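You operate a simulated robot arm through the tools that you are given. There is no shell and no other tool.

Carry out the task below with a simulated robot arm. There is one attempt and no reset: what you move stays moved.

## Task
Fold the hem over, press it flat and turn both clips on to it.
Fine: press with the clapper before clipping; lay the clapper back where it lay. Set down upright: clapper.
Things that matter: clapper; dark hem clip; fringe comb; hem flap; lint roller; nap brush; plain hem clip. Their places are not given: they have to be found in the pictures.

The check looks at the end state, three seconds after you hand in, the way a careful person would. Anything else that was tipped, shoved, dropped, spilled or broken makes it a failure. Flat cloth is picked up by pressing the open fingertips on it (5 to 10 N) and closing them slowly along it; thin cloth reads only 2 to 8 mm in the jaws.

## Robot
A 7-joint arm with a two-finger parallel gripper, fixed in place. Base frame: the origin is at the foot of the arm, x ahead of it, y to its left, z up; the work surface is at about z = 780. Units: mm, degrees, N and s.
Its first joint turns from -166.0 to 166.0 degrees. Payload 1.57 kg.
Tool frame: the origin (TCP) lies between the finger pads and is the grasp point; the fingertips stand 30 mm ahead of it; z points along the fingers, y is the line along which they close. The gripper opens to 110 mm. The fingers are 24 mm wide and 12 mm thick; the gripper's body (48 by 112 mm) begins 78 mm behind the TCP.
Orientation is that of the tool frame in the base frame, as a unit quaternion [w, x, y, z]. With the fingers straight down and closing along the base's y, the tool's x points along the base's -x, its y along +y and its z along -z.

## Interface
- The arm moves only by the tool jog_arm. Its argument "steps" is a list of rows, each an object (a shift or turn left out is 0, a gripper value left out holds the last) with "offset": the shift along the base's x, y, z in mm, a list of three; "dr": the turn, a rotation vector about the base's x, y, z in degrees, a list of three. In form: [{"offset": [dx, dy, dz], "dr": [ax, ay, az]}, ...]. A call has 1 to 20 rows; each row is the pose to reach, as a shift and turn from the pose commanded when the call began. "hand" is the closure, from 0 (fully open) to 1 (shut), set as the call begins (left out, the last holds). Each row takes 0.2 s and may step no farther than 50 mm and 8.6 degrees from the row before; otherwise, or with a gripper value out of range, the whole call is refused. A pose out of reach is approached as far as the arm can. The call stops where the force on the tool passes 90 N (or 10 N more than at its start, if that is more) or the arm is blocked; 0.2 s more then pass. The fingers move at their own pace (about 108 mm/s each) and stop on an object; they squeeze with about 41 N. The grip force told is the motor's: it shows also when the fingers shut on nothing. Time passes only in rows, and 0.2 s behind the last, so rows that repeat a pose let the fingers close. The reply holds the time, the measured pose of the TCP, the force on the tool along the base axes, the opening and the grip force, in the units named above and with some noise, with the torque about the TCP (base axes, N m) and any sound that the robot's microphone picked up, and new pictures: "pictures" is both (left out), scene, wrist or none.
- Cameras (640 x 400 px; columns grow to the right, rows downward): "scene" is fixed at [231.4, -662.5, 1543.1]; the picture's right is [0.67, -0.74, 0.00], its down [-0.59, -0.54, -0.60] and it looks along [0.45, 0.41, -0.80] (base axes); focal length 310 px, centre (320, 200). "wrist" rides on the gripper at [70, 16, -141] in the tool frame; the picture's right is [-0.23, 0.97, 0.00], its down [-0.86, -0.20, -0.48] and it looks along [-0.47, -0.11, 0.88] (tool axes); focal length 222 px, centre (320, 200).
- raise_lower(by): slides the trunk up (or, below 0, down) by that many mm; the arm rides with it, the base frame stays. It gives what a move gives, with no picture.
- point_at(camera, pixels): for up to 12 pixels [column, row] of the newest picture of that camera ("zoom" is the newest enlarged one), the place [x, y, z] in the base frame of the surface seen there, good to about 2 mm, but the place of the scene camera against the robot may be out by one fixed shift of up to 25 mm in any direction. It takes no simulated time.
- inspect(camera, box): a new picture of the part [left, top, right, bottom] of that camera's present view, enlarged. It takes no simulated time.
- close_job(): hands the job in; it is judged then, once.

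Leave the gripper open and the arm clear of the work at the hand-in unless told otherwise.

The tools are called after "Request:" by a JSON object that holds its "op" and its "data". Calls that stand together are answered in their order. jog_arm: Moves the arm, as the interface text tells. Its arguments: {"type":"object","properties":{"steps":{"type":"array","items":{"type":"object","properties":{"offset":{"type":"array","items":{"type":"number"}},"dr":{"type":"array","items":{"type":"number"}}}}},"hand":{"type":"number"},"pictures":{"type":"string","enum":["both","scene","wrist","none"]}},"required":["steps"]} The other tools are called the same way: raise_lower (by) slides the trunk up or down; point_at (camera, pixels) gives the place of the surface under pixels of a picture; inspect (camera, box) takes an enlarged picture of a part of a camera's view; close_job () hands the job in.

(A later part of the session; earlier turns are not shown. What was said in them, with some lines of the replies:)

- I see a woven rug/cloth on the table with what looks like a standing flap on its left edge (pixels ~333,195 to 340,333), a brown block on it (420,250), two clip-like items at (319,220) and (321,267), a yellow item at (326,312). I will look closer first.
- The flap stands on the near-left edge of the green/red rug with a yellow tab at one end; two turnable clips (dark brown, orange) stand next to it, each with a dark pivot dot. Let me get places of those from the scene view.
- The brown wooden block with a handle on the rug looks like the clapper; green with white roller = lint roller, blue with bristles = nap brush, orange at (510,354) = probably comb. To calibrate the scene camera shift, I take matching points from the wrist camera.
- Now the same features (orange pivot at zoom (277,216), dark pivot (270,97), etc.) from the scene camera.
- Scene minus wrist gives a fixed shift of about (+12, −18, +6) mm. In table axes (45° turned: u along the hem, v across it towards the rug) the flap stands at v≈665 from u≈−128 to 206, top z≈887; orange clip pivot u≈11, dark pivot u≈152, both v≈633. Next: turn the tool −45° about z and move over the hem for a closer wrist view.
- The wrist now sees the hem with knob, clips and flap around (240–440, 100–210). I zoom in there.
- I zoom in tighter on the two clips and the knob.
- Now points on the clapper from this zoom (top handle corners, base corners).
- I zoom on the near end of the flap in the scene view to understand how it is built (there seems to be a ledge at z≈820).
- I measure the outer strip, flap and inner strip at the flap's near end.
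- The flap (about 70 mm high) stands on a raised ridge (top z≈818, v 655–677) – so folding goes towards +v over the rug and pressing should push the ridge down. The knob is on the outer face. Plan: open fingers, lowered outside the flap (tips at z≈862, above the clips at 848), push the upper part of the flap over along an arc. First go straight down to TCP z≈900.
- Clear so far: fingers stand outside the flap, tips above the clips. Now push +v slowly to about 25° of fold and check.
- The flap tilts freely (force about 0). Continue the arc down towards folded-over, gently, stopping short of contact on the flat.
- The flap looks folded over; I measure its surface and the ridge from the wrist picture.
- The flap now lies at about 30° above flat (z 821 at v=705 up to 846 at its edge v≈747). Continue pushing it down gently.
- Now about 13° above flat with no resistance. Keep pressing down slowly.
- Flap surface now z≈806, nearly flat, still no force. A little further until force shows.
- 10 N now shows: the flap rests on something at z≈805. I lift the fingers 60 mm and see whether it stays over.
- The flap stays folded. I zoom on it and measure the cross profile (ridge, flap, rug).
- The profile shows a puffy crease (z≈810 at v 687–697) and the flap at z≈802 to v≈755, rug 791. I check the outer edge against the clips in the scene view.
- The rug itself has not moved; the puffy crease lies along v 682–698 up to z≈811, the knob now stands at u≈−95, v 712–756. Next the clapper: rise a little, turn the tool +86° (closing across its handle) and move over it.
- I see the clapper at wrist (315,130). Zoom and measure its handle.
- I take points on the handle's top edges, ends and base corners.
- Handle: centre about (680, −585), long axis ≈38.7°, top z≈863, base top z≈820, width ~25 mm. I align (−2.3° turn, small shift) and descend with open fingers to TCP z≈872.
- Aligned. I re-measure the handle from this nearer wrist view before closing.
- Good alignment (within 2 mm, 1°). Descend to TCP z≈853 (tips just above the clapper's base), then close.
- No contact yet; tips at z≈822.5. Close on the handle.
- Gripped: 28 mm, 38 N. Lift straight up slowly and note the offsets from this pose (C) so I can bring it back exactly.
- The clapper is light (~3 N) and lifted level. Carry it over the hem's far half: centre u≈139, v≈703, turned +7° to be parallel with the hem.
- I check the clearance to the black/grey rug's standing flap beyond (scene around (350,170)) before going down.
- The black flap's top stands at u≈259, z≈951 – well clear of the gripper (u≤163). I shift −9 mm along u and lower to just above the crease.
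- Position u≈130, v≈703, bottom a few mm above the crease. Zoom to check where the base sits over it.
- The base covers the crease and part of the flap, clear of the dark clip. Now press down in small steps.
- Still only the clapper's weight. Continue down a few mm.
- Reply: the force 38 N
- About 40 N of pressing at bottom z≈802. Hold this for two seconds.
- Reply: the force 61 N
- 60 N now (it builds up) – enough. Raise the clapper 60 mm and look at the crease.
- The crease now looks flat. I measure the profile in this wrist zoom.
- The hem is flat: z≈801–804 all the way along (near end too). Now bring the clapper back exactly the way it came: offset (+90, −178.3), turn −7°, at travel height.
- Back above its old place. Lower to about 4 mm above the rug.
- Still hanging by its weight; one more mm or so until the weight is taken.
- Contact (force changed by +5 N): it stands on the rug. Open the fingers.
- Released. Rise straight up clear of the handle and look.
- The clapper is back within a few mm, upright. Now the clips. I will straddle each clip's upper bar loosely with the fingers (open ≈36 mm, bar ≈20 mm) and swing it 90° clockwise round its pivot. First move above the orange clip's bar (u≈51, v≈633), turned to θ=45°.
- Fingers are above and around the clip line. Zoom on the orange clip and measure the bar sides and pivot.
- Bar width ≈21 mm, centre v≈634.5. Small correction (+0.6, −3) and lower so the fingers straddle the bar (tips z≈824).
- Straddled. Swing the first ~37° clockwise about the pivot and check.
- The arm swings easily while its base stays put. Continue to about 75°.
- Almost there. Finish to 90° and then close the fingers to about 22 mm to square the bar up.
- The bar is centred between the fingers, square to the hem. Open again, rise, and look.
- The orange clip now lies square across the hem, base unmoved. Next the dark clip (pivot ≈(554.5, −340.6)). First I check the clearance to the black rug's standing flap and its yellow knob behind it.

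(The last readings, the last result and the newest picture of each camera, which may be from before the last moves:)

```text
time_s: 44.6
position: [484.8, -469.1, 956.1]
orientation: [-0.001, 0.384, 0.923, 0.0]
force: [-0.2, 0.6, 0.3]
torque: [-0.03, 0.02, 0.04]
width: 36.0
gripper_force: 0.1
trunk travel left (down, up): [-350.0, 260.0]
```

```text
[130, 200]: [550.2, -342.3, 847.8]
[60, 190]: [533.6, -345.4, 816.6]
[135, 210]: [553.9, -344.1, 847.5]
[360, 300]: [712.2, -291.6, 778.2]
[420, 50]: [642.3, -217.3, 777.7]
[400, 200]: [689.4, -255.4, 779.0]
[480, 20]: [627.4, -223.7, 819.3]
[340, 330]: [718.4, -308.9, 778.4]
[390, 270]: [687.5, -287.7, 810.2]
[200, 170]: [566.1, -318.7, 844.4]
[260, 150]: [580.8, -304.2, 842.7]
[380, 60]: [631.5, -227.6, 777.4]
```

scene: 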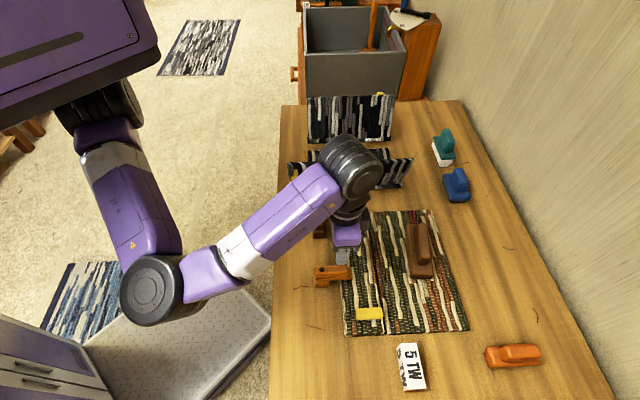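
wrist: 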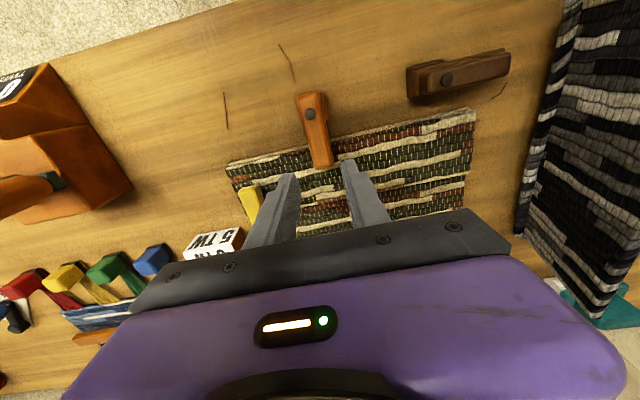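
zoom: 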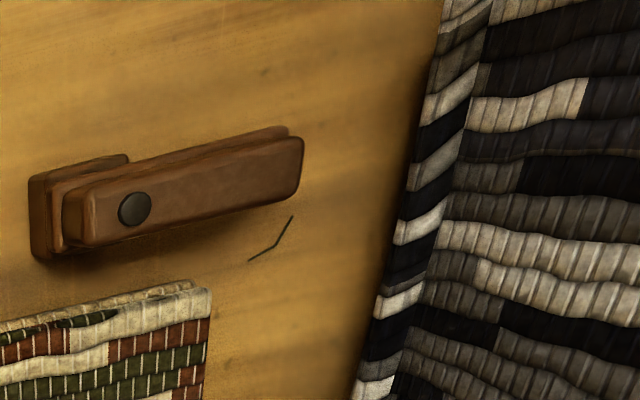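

I measure the black flap's face and its knob more exactly.

Request:
{"op": "point_at", "data": {"camera": "wrist", "pixels": [[570, 50], [590, 60], [610, 70], [635, 80], [560, 150], [590, 160], [620, 170], [638, 180], [600, 250], [605, 300], [620, 280], [550, 220]]}}

Request:
{"op": "inspect", "data": {"camera": "scene", "box": [280, 140, 420, 245]}}

Request:
{"op": "point_at", "data": {"camera": "zoom", "pixels": [[110, 125], [108, 112], [110, 148], [85, 90], [90, 155], [555, 75], [515, 175], [500, 120], [140, 88], [450, 180], [480, 72], [115, 115]]}}

```text
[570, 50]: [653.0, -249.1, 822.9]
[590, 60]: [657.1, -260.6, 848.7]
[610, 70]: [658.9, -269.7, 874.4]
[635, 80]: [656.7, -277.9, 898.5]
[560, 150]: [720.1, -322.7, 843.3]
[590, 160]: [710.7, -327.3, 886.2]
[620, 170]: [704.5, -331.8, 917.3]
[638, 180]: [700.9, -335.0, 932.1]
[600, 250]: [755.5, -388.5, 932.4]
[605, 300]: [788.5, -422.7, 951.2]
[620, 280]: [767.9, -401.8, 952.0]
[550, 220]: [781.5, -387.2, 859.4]
```

```text
3.81 times, centred on (350, 192) of scene
```

zoom: 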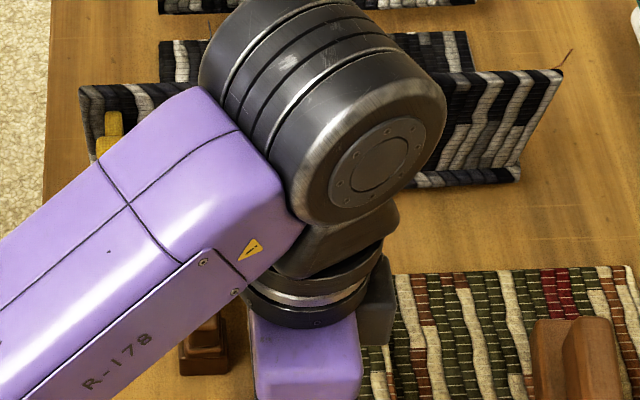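

```text
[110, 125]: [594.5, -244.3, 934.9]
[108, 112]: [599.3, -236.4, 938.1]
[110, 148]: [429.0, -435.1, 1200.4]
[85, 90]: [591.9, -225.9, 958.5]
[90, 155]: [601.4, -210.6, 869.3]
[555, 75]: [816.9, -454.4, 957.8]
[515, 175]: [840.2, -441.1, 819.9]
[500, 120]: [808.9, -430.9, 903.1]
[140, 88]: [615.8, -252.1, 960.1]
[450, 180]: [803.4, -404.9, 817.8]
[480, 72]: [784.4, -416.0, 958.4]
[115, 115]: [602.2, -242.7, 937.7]
```

The black flap leans towards the dark clip: its top is at u≈258, z≈953, with a knob near v≈570 sticking out towards me. I will straddle the dark bar closer to its pivot (26 mm) to keep the gripper body (u≤202) away. Move above it at z≈1000, turning +90°, fingers open 30 mm.

Request:
{"op": "jog_arm", "data": {"steps": [{"offset": [4, 6, 20], "dr": [0, 0, 7.5]}, {"offset": [12, 20, 40], "dr": [0, 0, 15]}, {"offset": [20, 33, 44], "dr": [0, 0, 22.5]}, {"offset": [28, 47, 44], "dr": [0, 0, 30]}, {"offset": [36, 60, 44], "dr": [0, 0, 37.5]}, {"offset": [44, 73, 44], "dr": [0, 0, 45]}, {"offset": [52, 87, 44], "dr": [0, 0, 52.5]}, {"offset": [60, 100, 44], "dr": [0, 0, 60]}, {"offset": [68, 113, 44], "dr": [0, 0, 67.5]}, {"offset": [76, 127, 44], "dr": [0, 0, 75]}, {"offset": [83, 138, 44], "dr": [0, 0, 82.5]}, {"offset": [88.2, 146.9, 44], "dr": [0, 0, 90]}, {"offset": [88.2, 146.9, 44], "dr": [0, 0, 90]}], "hand": 0.727, "pictures": "both"}}

```text
time_s: 47.4
position: [574.6, -323.7, 999.7]
orientation: [0.0, -0.382, 0.924, 0.0]
force: [-0.7, 0.1, 1.0]
torque: [-0.03, 0.0, -0.05]
width: 29.9
gripper_force: 0.1
trunk travel left (down, up): [-350.0, 260.0]
```

scene: 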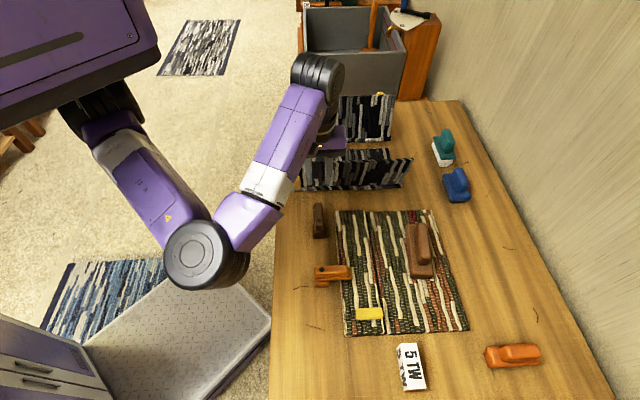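
wrist: 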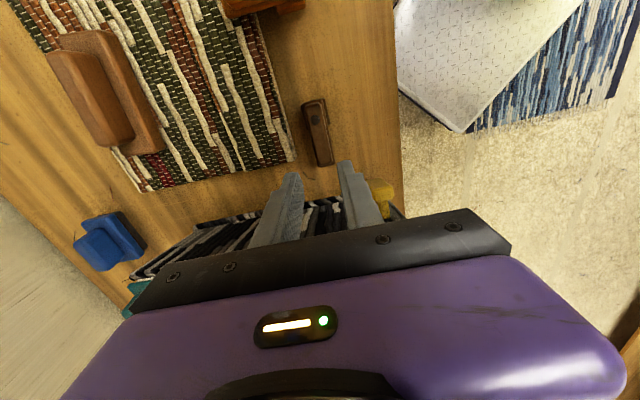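

I see the dark clip at wrist (317,130) and the black flap's yellow knob at (383,192). Zoom and measure both.

Request:
{"op": "inspect", "data": {"camera": "wrist", "box": [280, 85, 420, 225]}}

Request:
{"op": "point_at", "data": {"camera": "zoom", "pixels": [[430, 280], [450, 295], [465, 285], [440, 320], [273, 102], [250, 70], [290, 60], [262, 150], [310, 140], [275, 200], [285, 180], [485, 340]]}}

```text
2.86 times, centred on (350, 155) of wrist
```

zoom: 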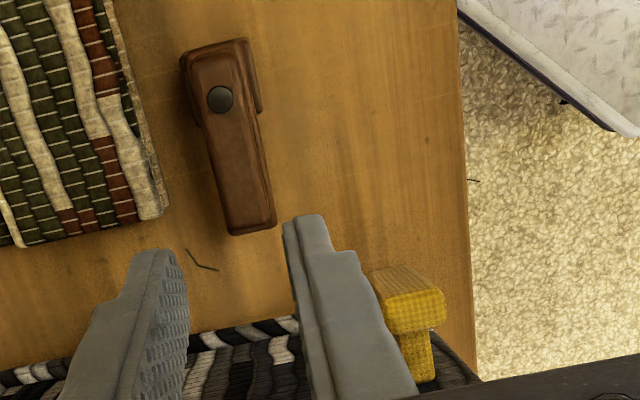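

```text
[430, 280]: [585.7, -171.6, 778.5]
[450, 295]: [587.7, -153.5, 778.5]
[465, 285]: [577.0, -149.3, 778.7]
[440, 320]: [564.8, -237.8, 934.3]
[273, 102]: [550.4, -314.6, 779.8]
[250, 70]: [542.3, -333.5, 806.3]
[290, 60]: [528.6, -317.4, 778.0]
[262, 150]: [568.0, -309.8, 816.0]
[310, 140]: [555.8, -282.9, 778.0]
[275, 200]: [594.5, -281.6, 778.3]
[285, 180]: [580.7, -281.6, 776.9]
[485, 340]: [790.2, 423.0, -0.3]
```

Take points on the knob head and on the dark bar.

Request:
{"op": "point_at", "data": {"camera": "zoom", "pixels": [[385, 275], [420, 272], [395, 310], [440, 300], [415, 305], [415, 350], [219, 98], [210, 70], [190, 60], [238, 150], [222, 160], [255, 160]]}}

Request:
{"op": "point_at", "data": {"camera": "zoom", "pixels": [[235, 215], [265, 210], [215, 180], [260, 175], [248, 200], [230, 120], [205, 120], [248, 110], [228, 228], [272, 220], [210, 140], [245, 90]]}}

```text
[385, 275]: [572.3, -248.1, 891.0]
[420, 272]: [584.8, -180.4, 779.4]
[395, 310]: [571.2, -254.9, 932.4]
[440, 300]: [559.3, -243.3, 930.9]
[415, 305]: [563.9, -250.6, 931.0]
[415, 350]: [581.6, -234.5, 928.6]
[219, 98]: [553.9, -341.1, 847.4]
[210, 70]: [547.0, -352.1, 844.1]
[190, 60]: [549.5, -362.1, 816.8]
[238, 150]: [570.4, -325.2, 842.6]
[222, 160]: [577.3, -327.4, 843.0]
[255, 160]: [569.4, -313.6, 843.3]
```

```text
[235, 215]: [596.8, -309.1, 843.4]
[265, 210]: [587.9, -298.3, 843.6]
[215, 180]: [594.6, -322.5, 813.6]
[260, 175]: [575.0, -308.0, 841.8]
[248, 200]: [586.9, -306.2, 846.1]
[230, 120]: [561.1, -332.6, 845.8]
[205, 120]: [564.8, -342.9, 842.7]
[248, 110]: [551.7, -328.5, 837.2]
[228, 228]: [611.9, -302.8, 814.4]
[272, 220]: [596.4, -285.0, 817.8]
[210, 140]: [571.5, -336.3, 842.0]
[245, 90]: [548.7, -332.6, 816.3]
```

The black knob's front is at u≈220, v 565–586, top z≈935. To pass well clear I use a 22 mm radius and TCP z≈859 (gripper body bottom ≈937). Dark pivot at u≈150.5, v≈633. Lower now with a small correction.

Request:
{"op": "jog_arm", "data": {"steps": [{"offset": [-4, -2.5, -30]}, {"offset": [-4, -2.5, -65]}, {"offset": [-4, -2.5, -95]}, {"offset": [-4, -2.5, -115]}, {"offset": [-4, -2.5, -130]}, {"offset": [-4, -2.5, -130]}], "hand": 0.727, "pictures": "both"}}

Request:
{"op": "inspect", "data": {"camera": "wrist", "box": [260, 80, 420, 230]}}

```text
time_s: 48.8
position: [571.0, -326.7, 868.7]
orientation: [0.0, -0.382, 0.924, 0.0]
force: [-0.6, 0.3, 0.5]
torque: [-0.01, -0.02, 0.0]
width: 29.8
gripper_force: 0.1
trunk travel left (down, up): [-350.0, 260.0]
```

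scene: 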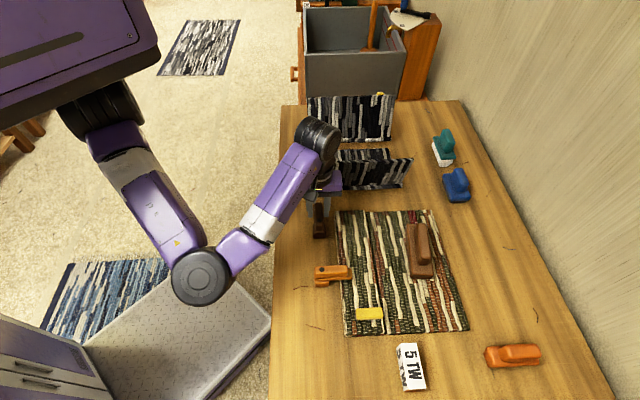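
wrist: 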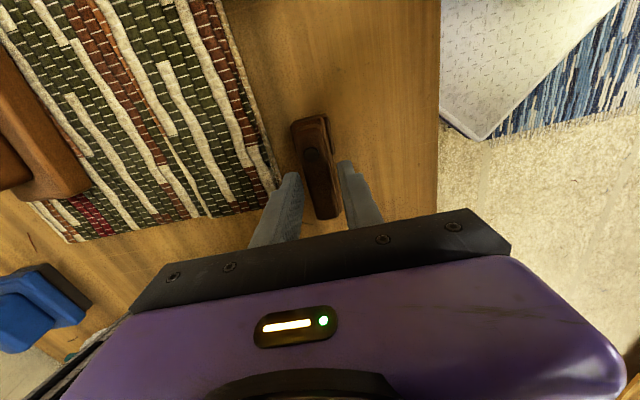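

```text
2.67 times, centred on (340, 155) of wrist
```

zoom: 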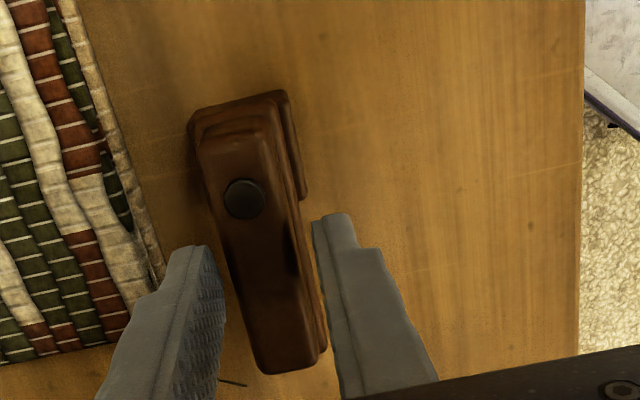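

Centred well enough; shift 1.5 mm outward and lower 9 mm.

Request:
{"op": "jog_arm", "data": {"steps": [{"offset": [-1, 1, -3]}, {"offset": [-1, 1, -6]}, {"offset": [-1, 1, -9]}, {"offset": [-1, 1, -9]}], "hand": 0.727, "pictures": "none"}}

```text
time_s: 49.8
position: [569.5, -325.1, 859.0]
orientation: [0.0, -0.382, 0.924, 0.0]
force: [0.0, -0.3, -0.1]
torque: [-0.02, -0.04, 0.01]
width: 30.2
gripper_force: 0.1
trunk travel left (down, up): [-350.0, 260.0]
```

No contact. Swing the first ~37° about the dark pivot.

Request:
{"op": "jog_arm", "data": {"steps": [{"offset": [1.9, -2.16, 0], "dr": [0, 0, -7.5]}, {"offset": [3.5, -4.55, 0], "dr": [0, 0, -15]}, {"offset": [4.77, -7.14, 0], "dr": [0, 0, -22.5]}, {"offset": [5.69, -9.86, 0], "dr": [0, 0, -30]}, {"offset": [6.25, -12.68, 0], "dr": [0, 0, -37.5]}], "hand": 0.727, "pictures": "both"}}

```text
time_s: 51.0
position: [575.2, -337.7, 860.0]
orientation: [0.0, -0.064, 0.998, 0.0]
force: [0.0, 0.7, -0.7]
torque: [-0.01, 0.0, 0.01]
width: 31.1
gripper_force: 0.0
trunk travel left (down, up): [-350.0, 260.0]
```

scene: 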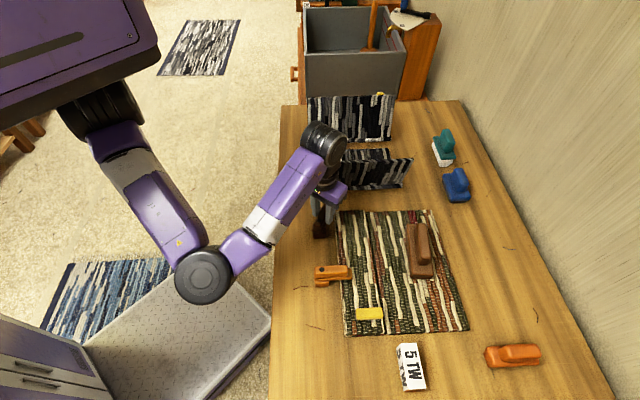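
wrist: 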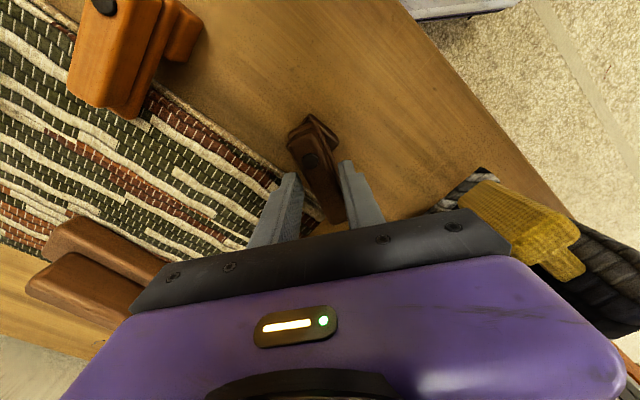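

Swinging freely, forces ≈0, knob of the black flap passed clear. Continue to 90°.

Request:
{"op": "jog_arm", "data": {"steps": [{"offset": [0.2, -2.87, 0], "dr": [0, 0, -7.5]}, {"offset": [0, -5.75, 0], "dr": [0, 0, -15]}, {"offset": [-0.56, -8.57, 0], "dr": [0, 0, -22.5]}, {"offset": [-1.48, -11.29, 0], "dr": [0, 0, -30]}, {"offset": [-2.75, -13.87, 0], "dr": [0, 0, -37.5]}, {"offset": [-4.35, -16.27, 0], "dr": [0, 0, -45]}, {"offset": [-6.25, -18.43, 0], "dr": [0, 0, -52.5]}, {"offset": [-6.25, -18.43, 0], "dr": [0, 0, -52.5]}], "hand": 0.727, "pictures": "both"}}

```text
time_s: 52.8
position: [567.8, -357.7, 860.0]
orientation: [0.0, 0.384, 0.923, 0.0]
force: [0.0, -0.8, 0.5]
torque: [-0.03, -0.03, -0.01]
width: 29.9
gripper_force: 0.0
trunk travel left (down, up): [-350.0, 260.0]
```

scene: 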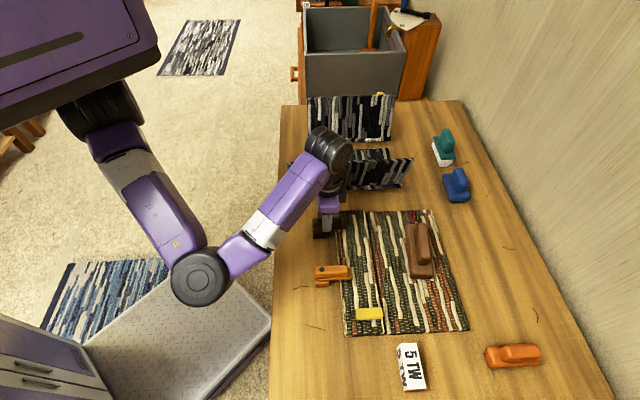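
wrist: 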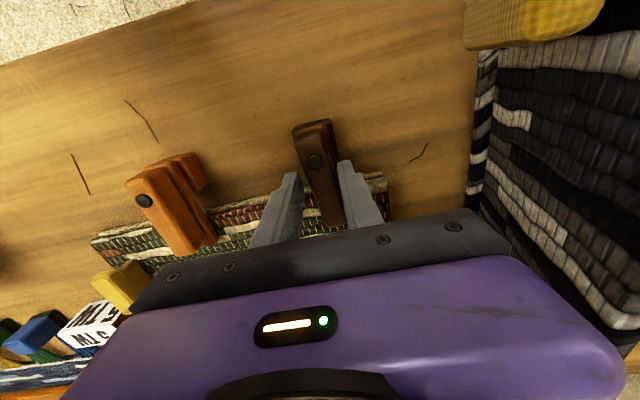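

At 90°. Shift 1.5 mm along u to line up with the pivot and close to 22 mm to square the bar.

Request:
{"op": "jog_arm", "data": {"steps": [{"offset": [1, 1, 0]}, {"offset": [1, 1, 0]}, {"offset": [1, 1, 0]}], "hand": 0.8, "pictures": "wrist"}}

```text
time_s: 53.6
position: [569.5, -355.2, 859.6]
orientation: [0.0, 0.384, 0.924, 0.0]
force: [-1.2, -1.6, 0.3]
torque: [-0.07, -0.01, -0.02]
width: 23.8
gripper_force: 0.8
trunk travel left (down, up): [-350.0, 260.0]
```

wrist: 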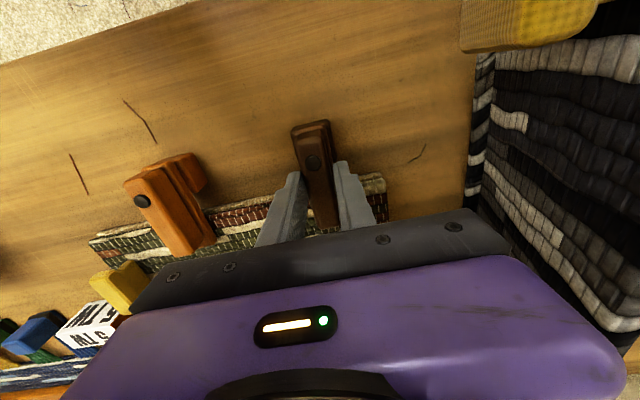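

Squared up. Open to 30 mm and rise straight up.

Request:
{"op": "jog_arm", "data": {"steps": [{"offset": [0, 0, 0]}, {"offset": [0, 0, 0]}, {"offset": [0, 0, 15]}, {"offset": [0, 0, 50]}, {"offset": [0, 0, 95]}, {"offset": [0, 0, 140]}, {"offset": [0, 0, 140]}], "hand": 0.727, "pictures": "both"}}

Request:
{"op": "inspect", "data": {"camera": "wrist", "box": [200, 60, 440, 210]}}

Request:
{"op": "inspect", "data": {"camera": "scene", "box": [300, 195, 400, 345]}}

```text
time_s: 55.2
position: [570.9, -354.4, 1004.4]
orientation: [0.0, 0.382, 0.924, 0.0]
force: [-0.1, 0.3, -0.4]
torque: [-0.02, 0.01, 0.01]
width: 29.8
gripper_force: 0.1
trunk travel left (down, up): [-350.0, 260.0]
```

scene: 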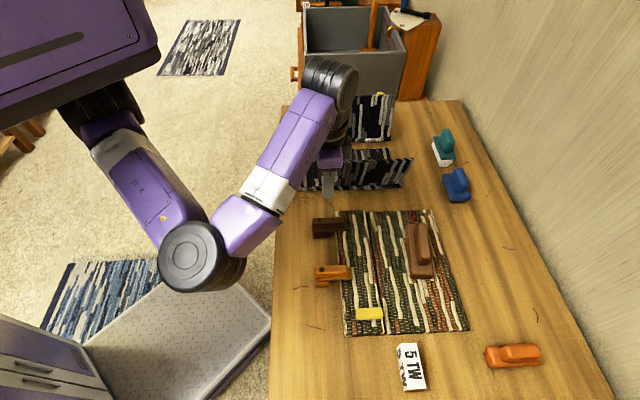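
wrist: 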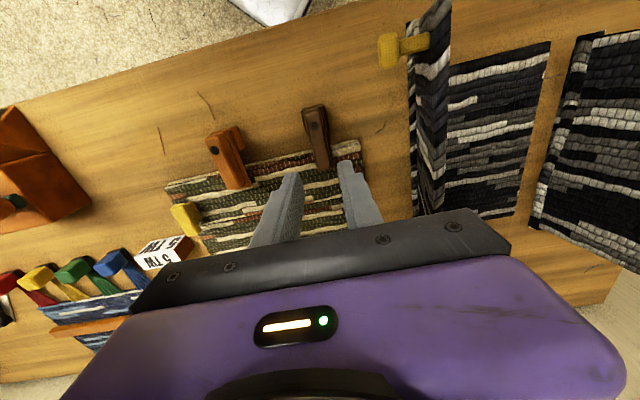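

```text
2.67 times, centred on (320, 135) of wrist
```

zoom: 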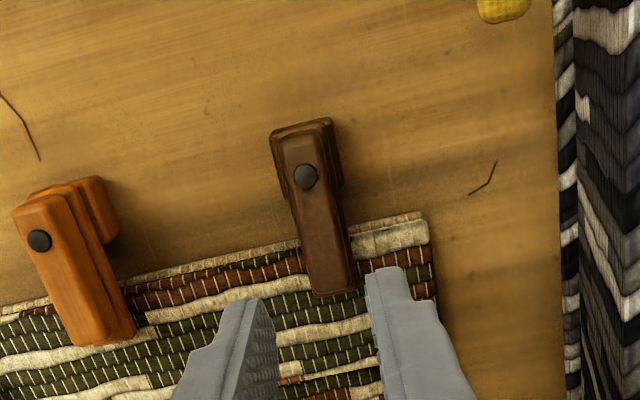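

```text
2.67 times, centred on (350, 270) of scene
```

zoom: 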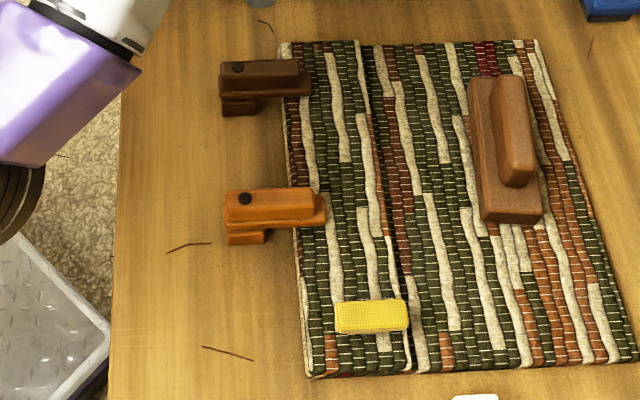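

Both clips lie across the hem, clapper on its place. I verify hem heights and clip tips, then retract.

Request:
{"op": "point_at", "data": {"camera": "zoom", "pixels": [[300, 130], [320, 130], [340, 130], [360, 130], [310, 290], [330, 280], [315, 200], [300, 80], [245, 198], [238, 67], [308, 220], [300, 92]]}}

Request:
{"op": "jog_arm", "data": {"steps": [{"offset": [0, 0, 45]}, {"offset": [0, 0, 90]}, {"offset": [-15, 6, 135]}, {"offset": [-50, 20, 165]}, {"offset": [-90, 35, 175]}, {"offset": [-130, 52, 175]}, {"offset": [-160, 65, 175]}, {"offset": [-160, 65, 175]}], "hand": 0, "pictures": "both"}}

```text
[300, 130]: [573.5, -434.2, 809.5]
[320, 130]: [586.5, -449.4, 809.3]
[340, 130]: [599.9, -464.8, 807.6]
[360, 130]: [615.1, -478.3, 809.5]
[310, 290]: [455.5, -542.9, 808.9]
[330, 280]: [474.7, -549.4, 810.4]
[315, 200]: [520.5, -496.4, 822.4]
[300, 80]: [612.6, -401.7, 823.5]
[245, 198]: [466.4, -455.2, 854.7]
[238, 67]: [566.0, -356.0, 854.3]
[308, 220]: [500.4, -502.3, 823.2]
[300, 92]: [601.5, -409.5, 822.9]
```

```text
time_s: 56.7
position: [442.7, -304.2, 1177.4]
orientation: [0.009, 0.399, 0.917, 0.004]
force: [20.8, -0.7, 1.7]
torque: [0.35, 3.36, -1.56]
width: 110.1
gripper_force: 0.1
trunk travel left (down, up): [-350.0, 260.0]
stopped in row 7: the force on the tool passed its limit at 223 N (the readings are from after the stop); the commanded pose is now the measured one
```

scene: 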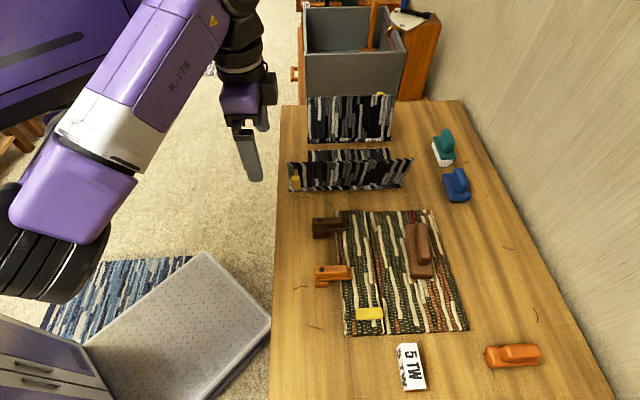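
wrist: 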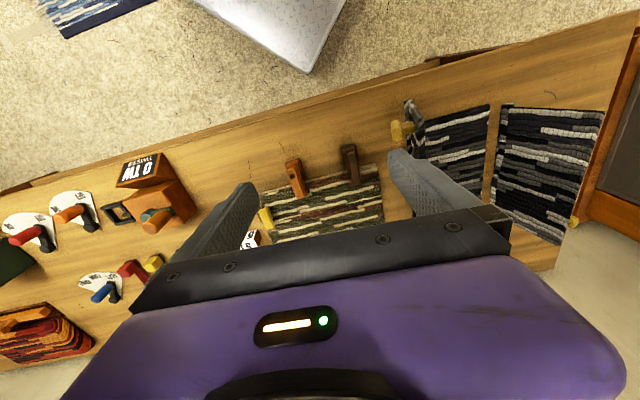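

The retract stopped: the arm folded too tightly near its own base (force on the tool at x≈443). Nothing on the table is touched. I back off the way I came.

Request:
{"op": "jog_arm", "data": {"steps": [{"offset": [12, -5, 0]}, {"offset": [30, -12, 0]}, {"offset": [50, -20, 0]}, {"offset": [50, -20, 0]}], "hand": 0, "pictures": "both"}}

```text
time_s: 57.7
position: [491.6, -324.4, 1178.3]
orientation: [0.008, 0.4, 0.917, 0.005]
force: [0.9, -0.3, 0.2]
torque: [0.02, -0.01, 0.0]
width: 110.2
gripper_force: 0.1
trunk travel left (down, up): [-350.0, 260.0]
```

scene: 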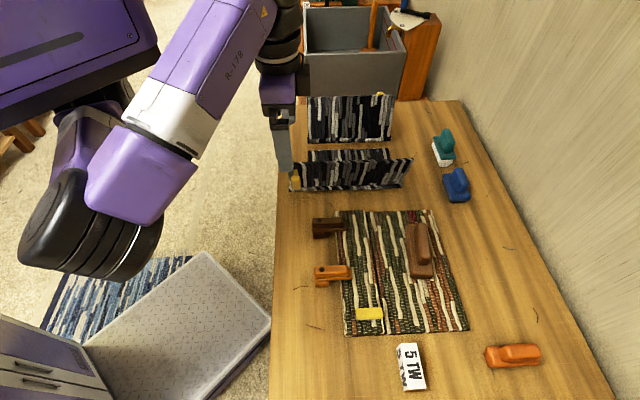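
wrist: 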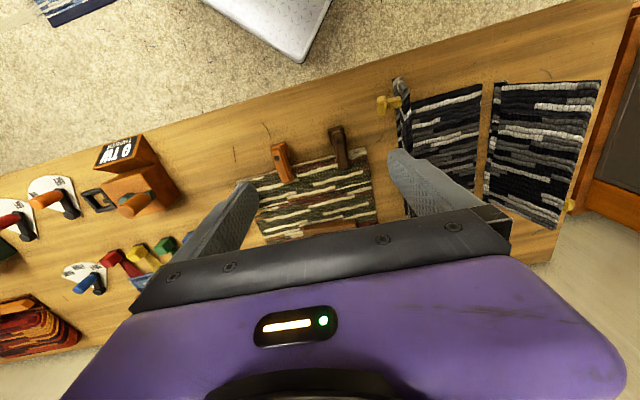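

All clear and force-free at z≈1178. A last look at the whole work and the other objects before handing in.

Request:
{"op": "inspect", "data": {"camera": "scene", "box": [270, 180, 480, 345]}}

Request:
{"op": "inspect", "data": {"camera": "scene", "box": [280, 80, 480, 210]}}

Request:
{"op": "inspect", "data": {"camera": "scene", "box": [395, 210, 445, 285]}}

```text
2.42 times, centred on (375, 262) of scene
```

zoom: 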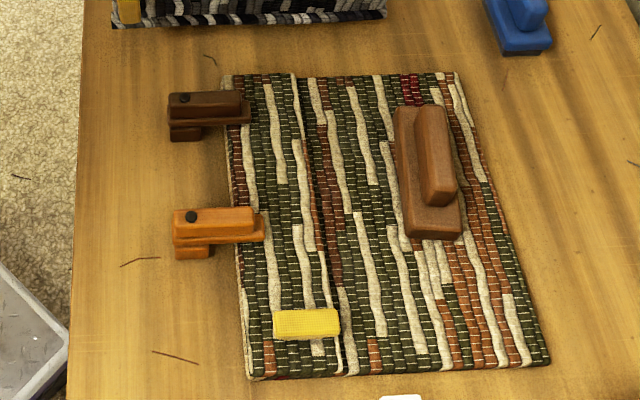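

```text
3.08 times, centred on (380, 145) of scene
```

zoom: 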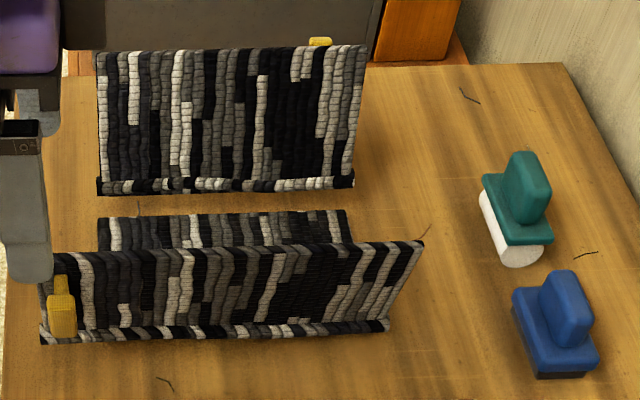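

```text
5.33 times, centred on (420, 248) of scene
```

zoom: 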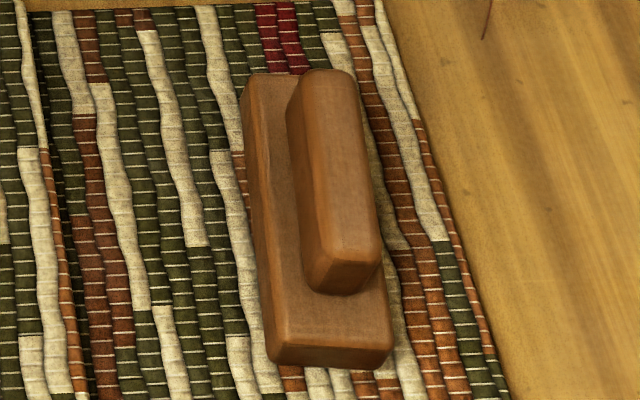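

The hem is folded and flat. Both clips lie square across it. The clapper stands upright within about 5 mm and 2° of where it lay. The lint roller, nap brush, comb and black rugs look unmoved. The gripper is open and well above the work, so I hand in.

Request:
{"op": "close_job", "data": {}}

```text
The job is handed in.
```

The hem is folded over, pressed flat with the clapper and held by both clips, and the job is handed in. I don't have the check's result.

- **Hem:** it lies flat at about z = 801–804 along its length. It was pressed before clipping, with the clapper at about 60 N on its far half. The near half came down with it, so I did not press there separately.
- **Clips:** the plain and dark clips are each turned 90° to lie square across the hem, and their bases look unmoved.
- **Clapper:** it is back upright within about 5 mm and 2° of where it lay. The small turn came from the fingers squaring it up when they closed.
- **Other objects:** the lint roller, nap brush, fringe comb and the black rugs look unmoved in the last pictures.

While retracting after the last clip, the arm stopped on a 223 N force reading at about x = 443, z = 1177. It seems to have folded too tightly against itself. I saw nothing touched or moved, and I backed it off. It ended open and force-free at about z = 1178.
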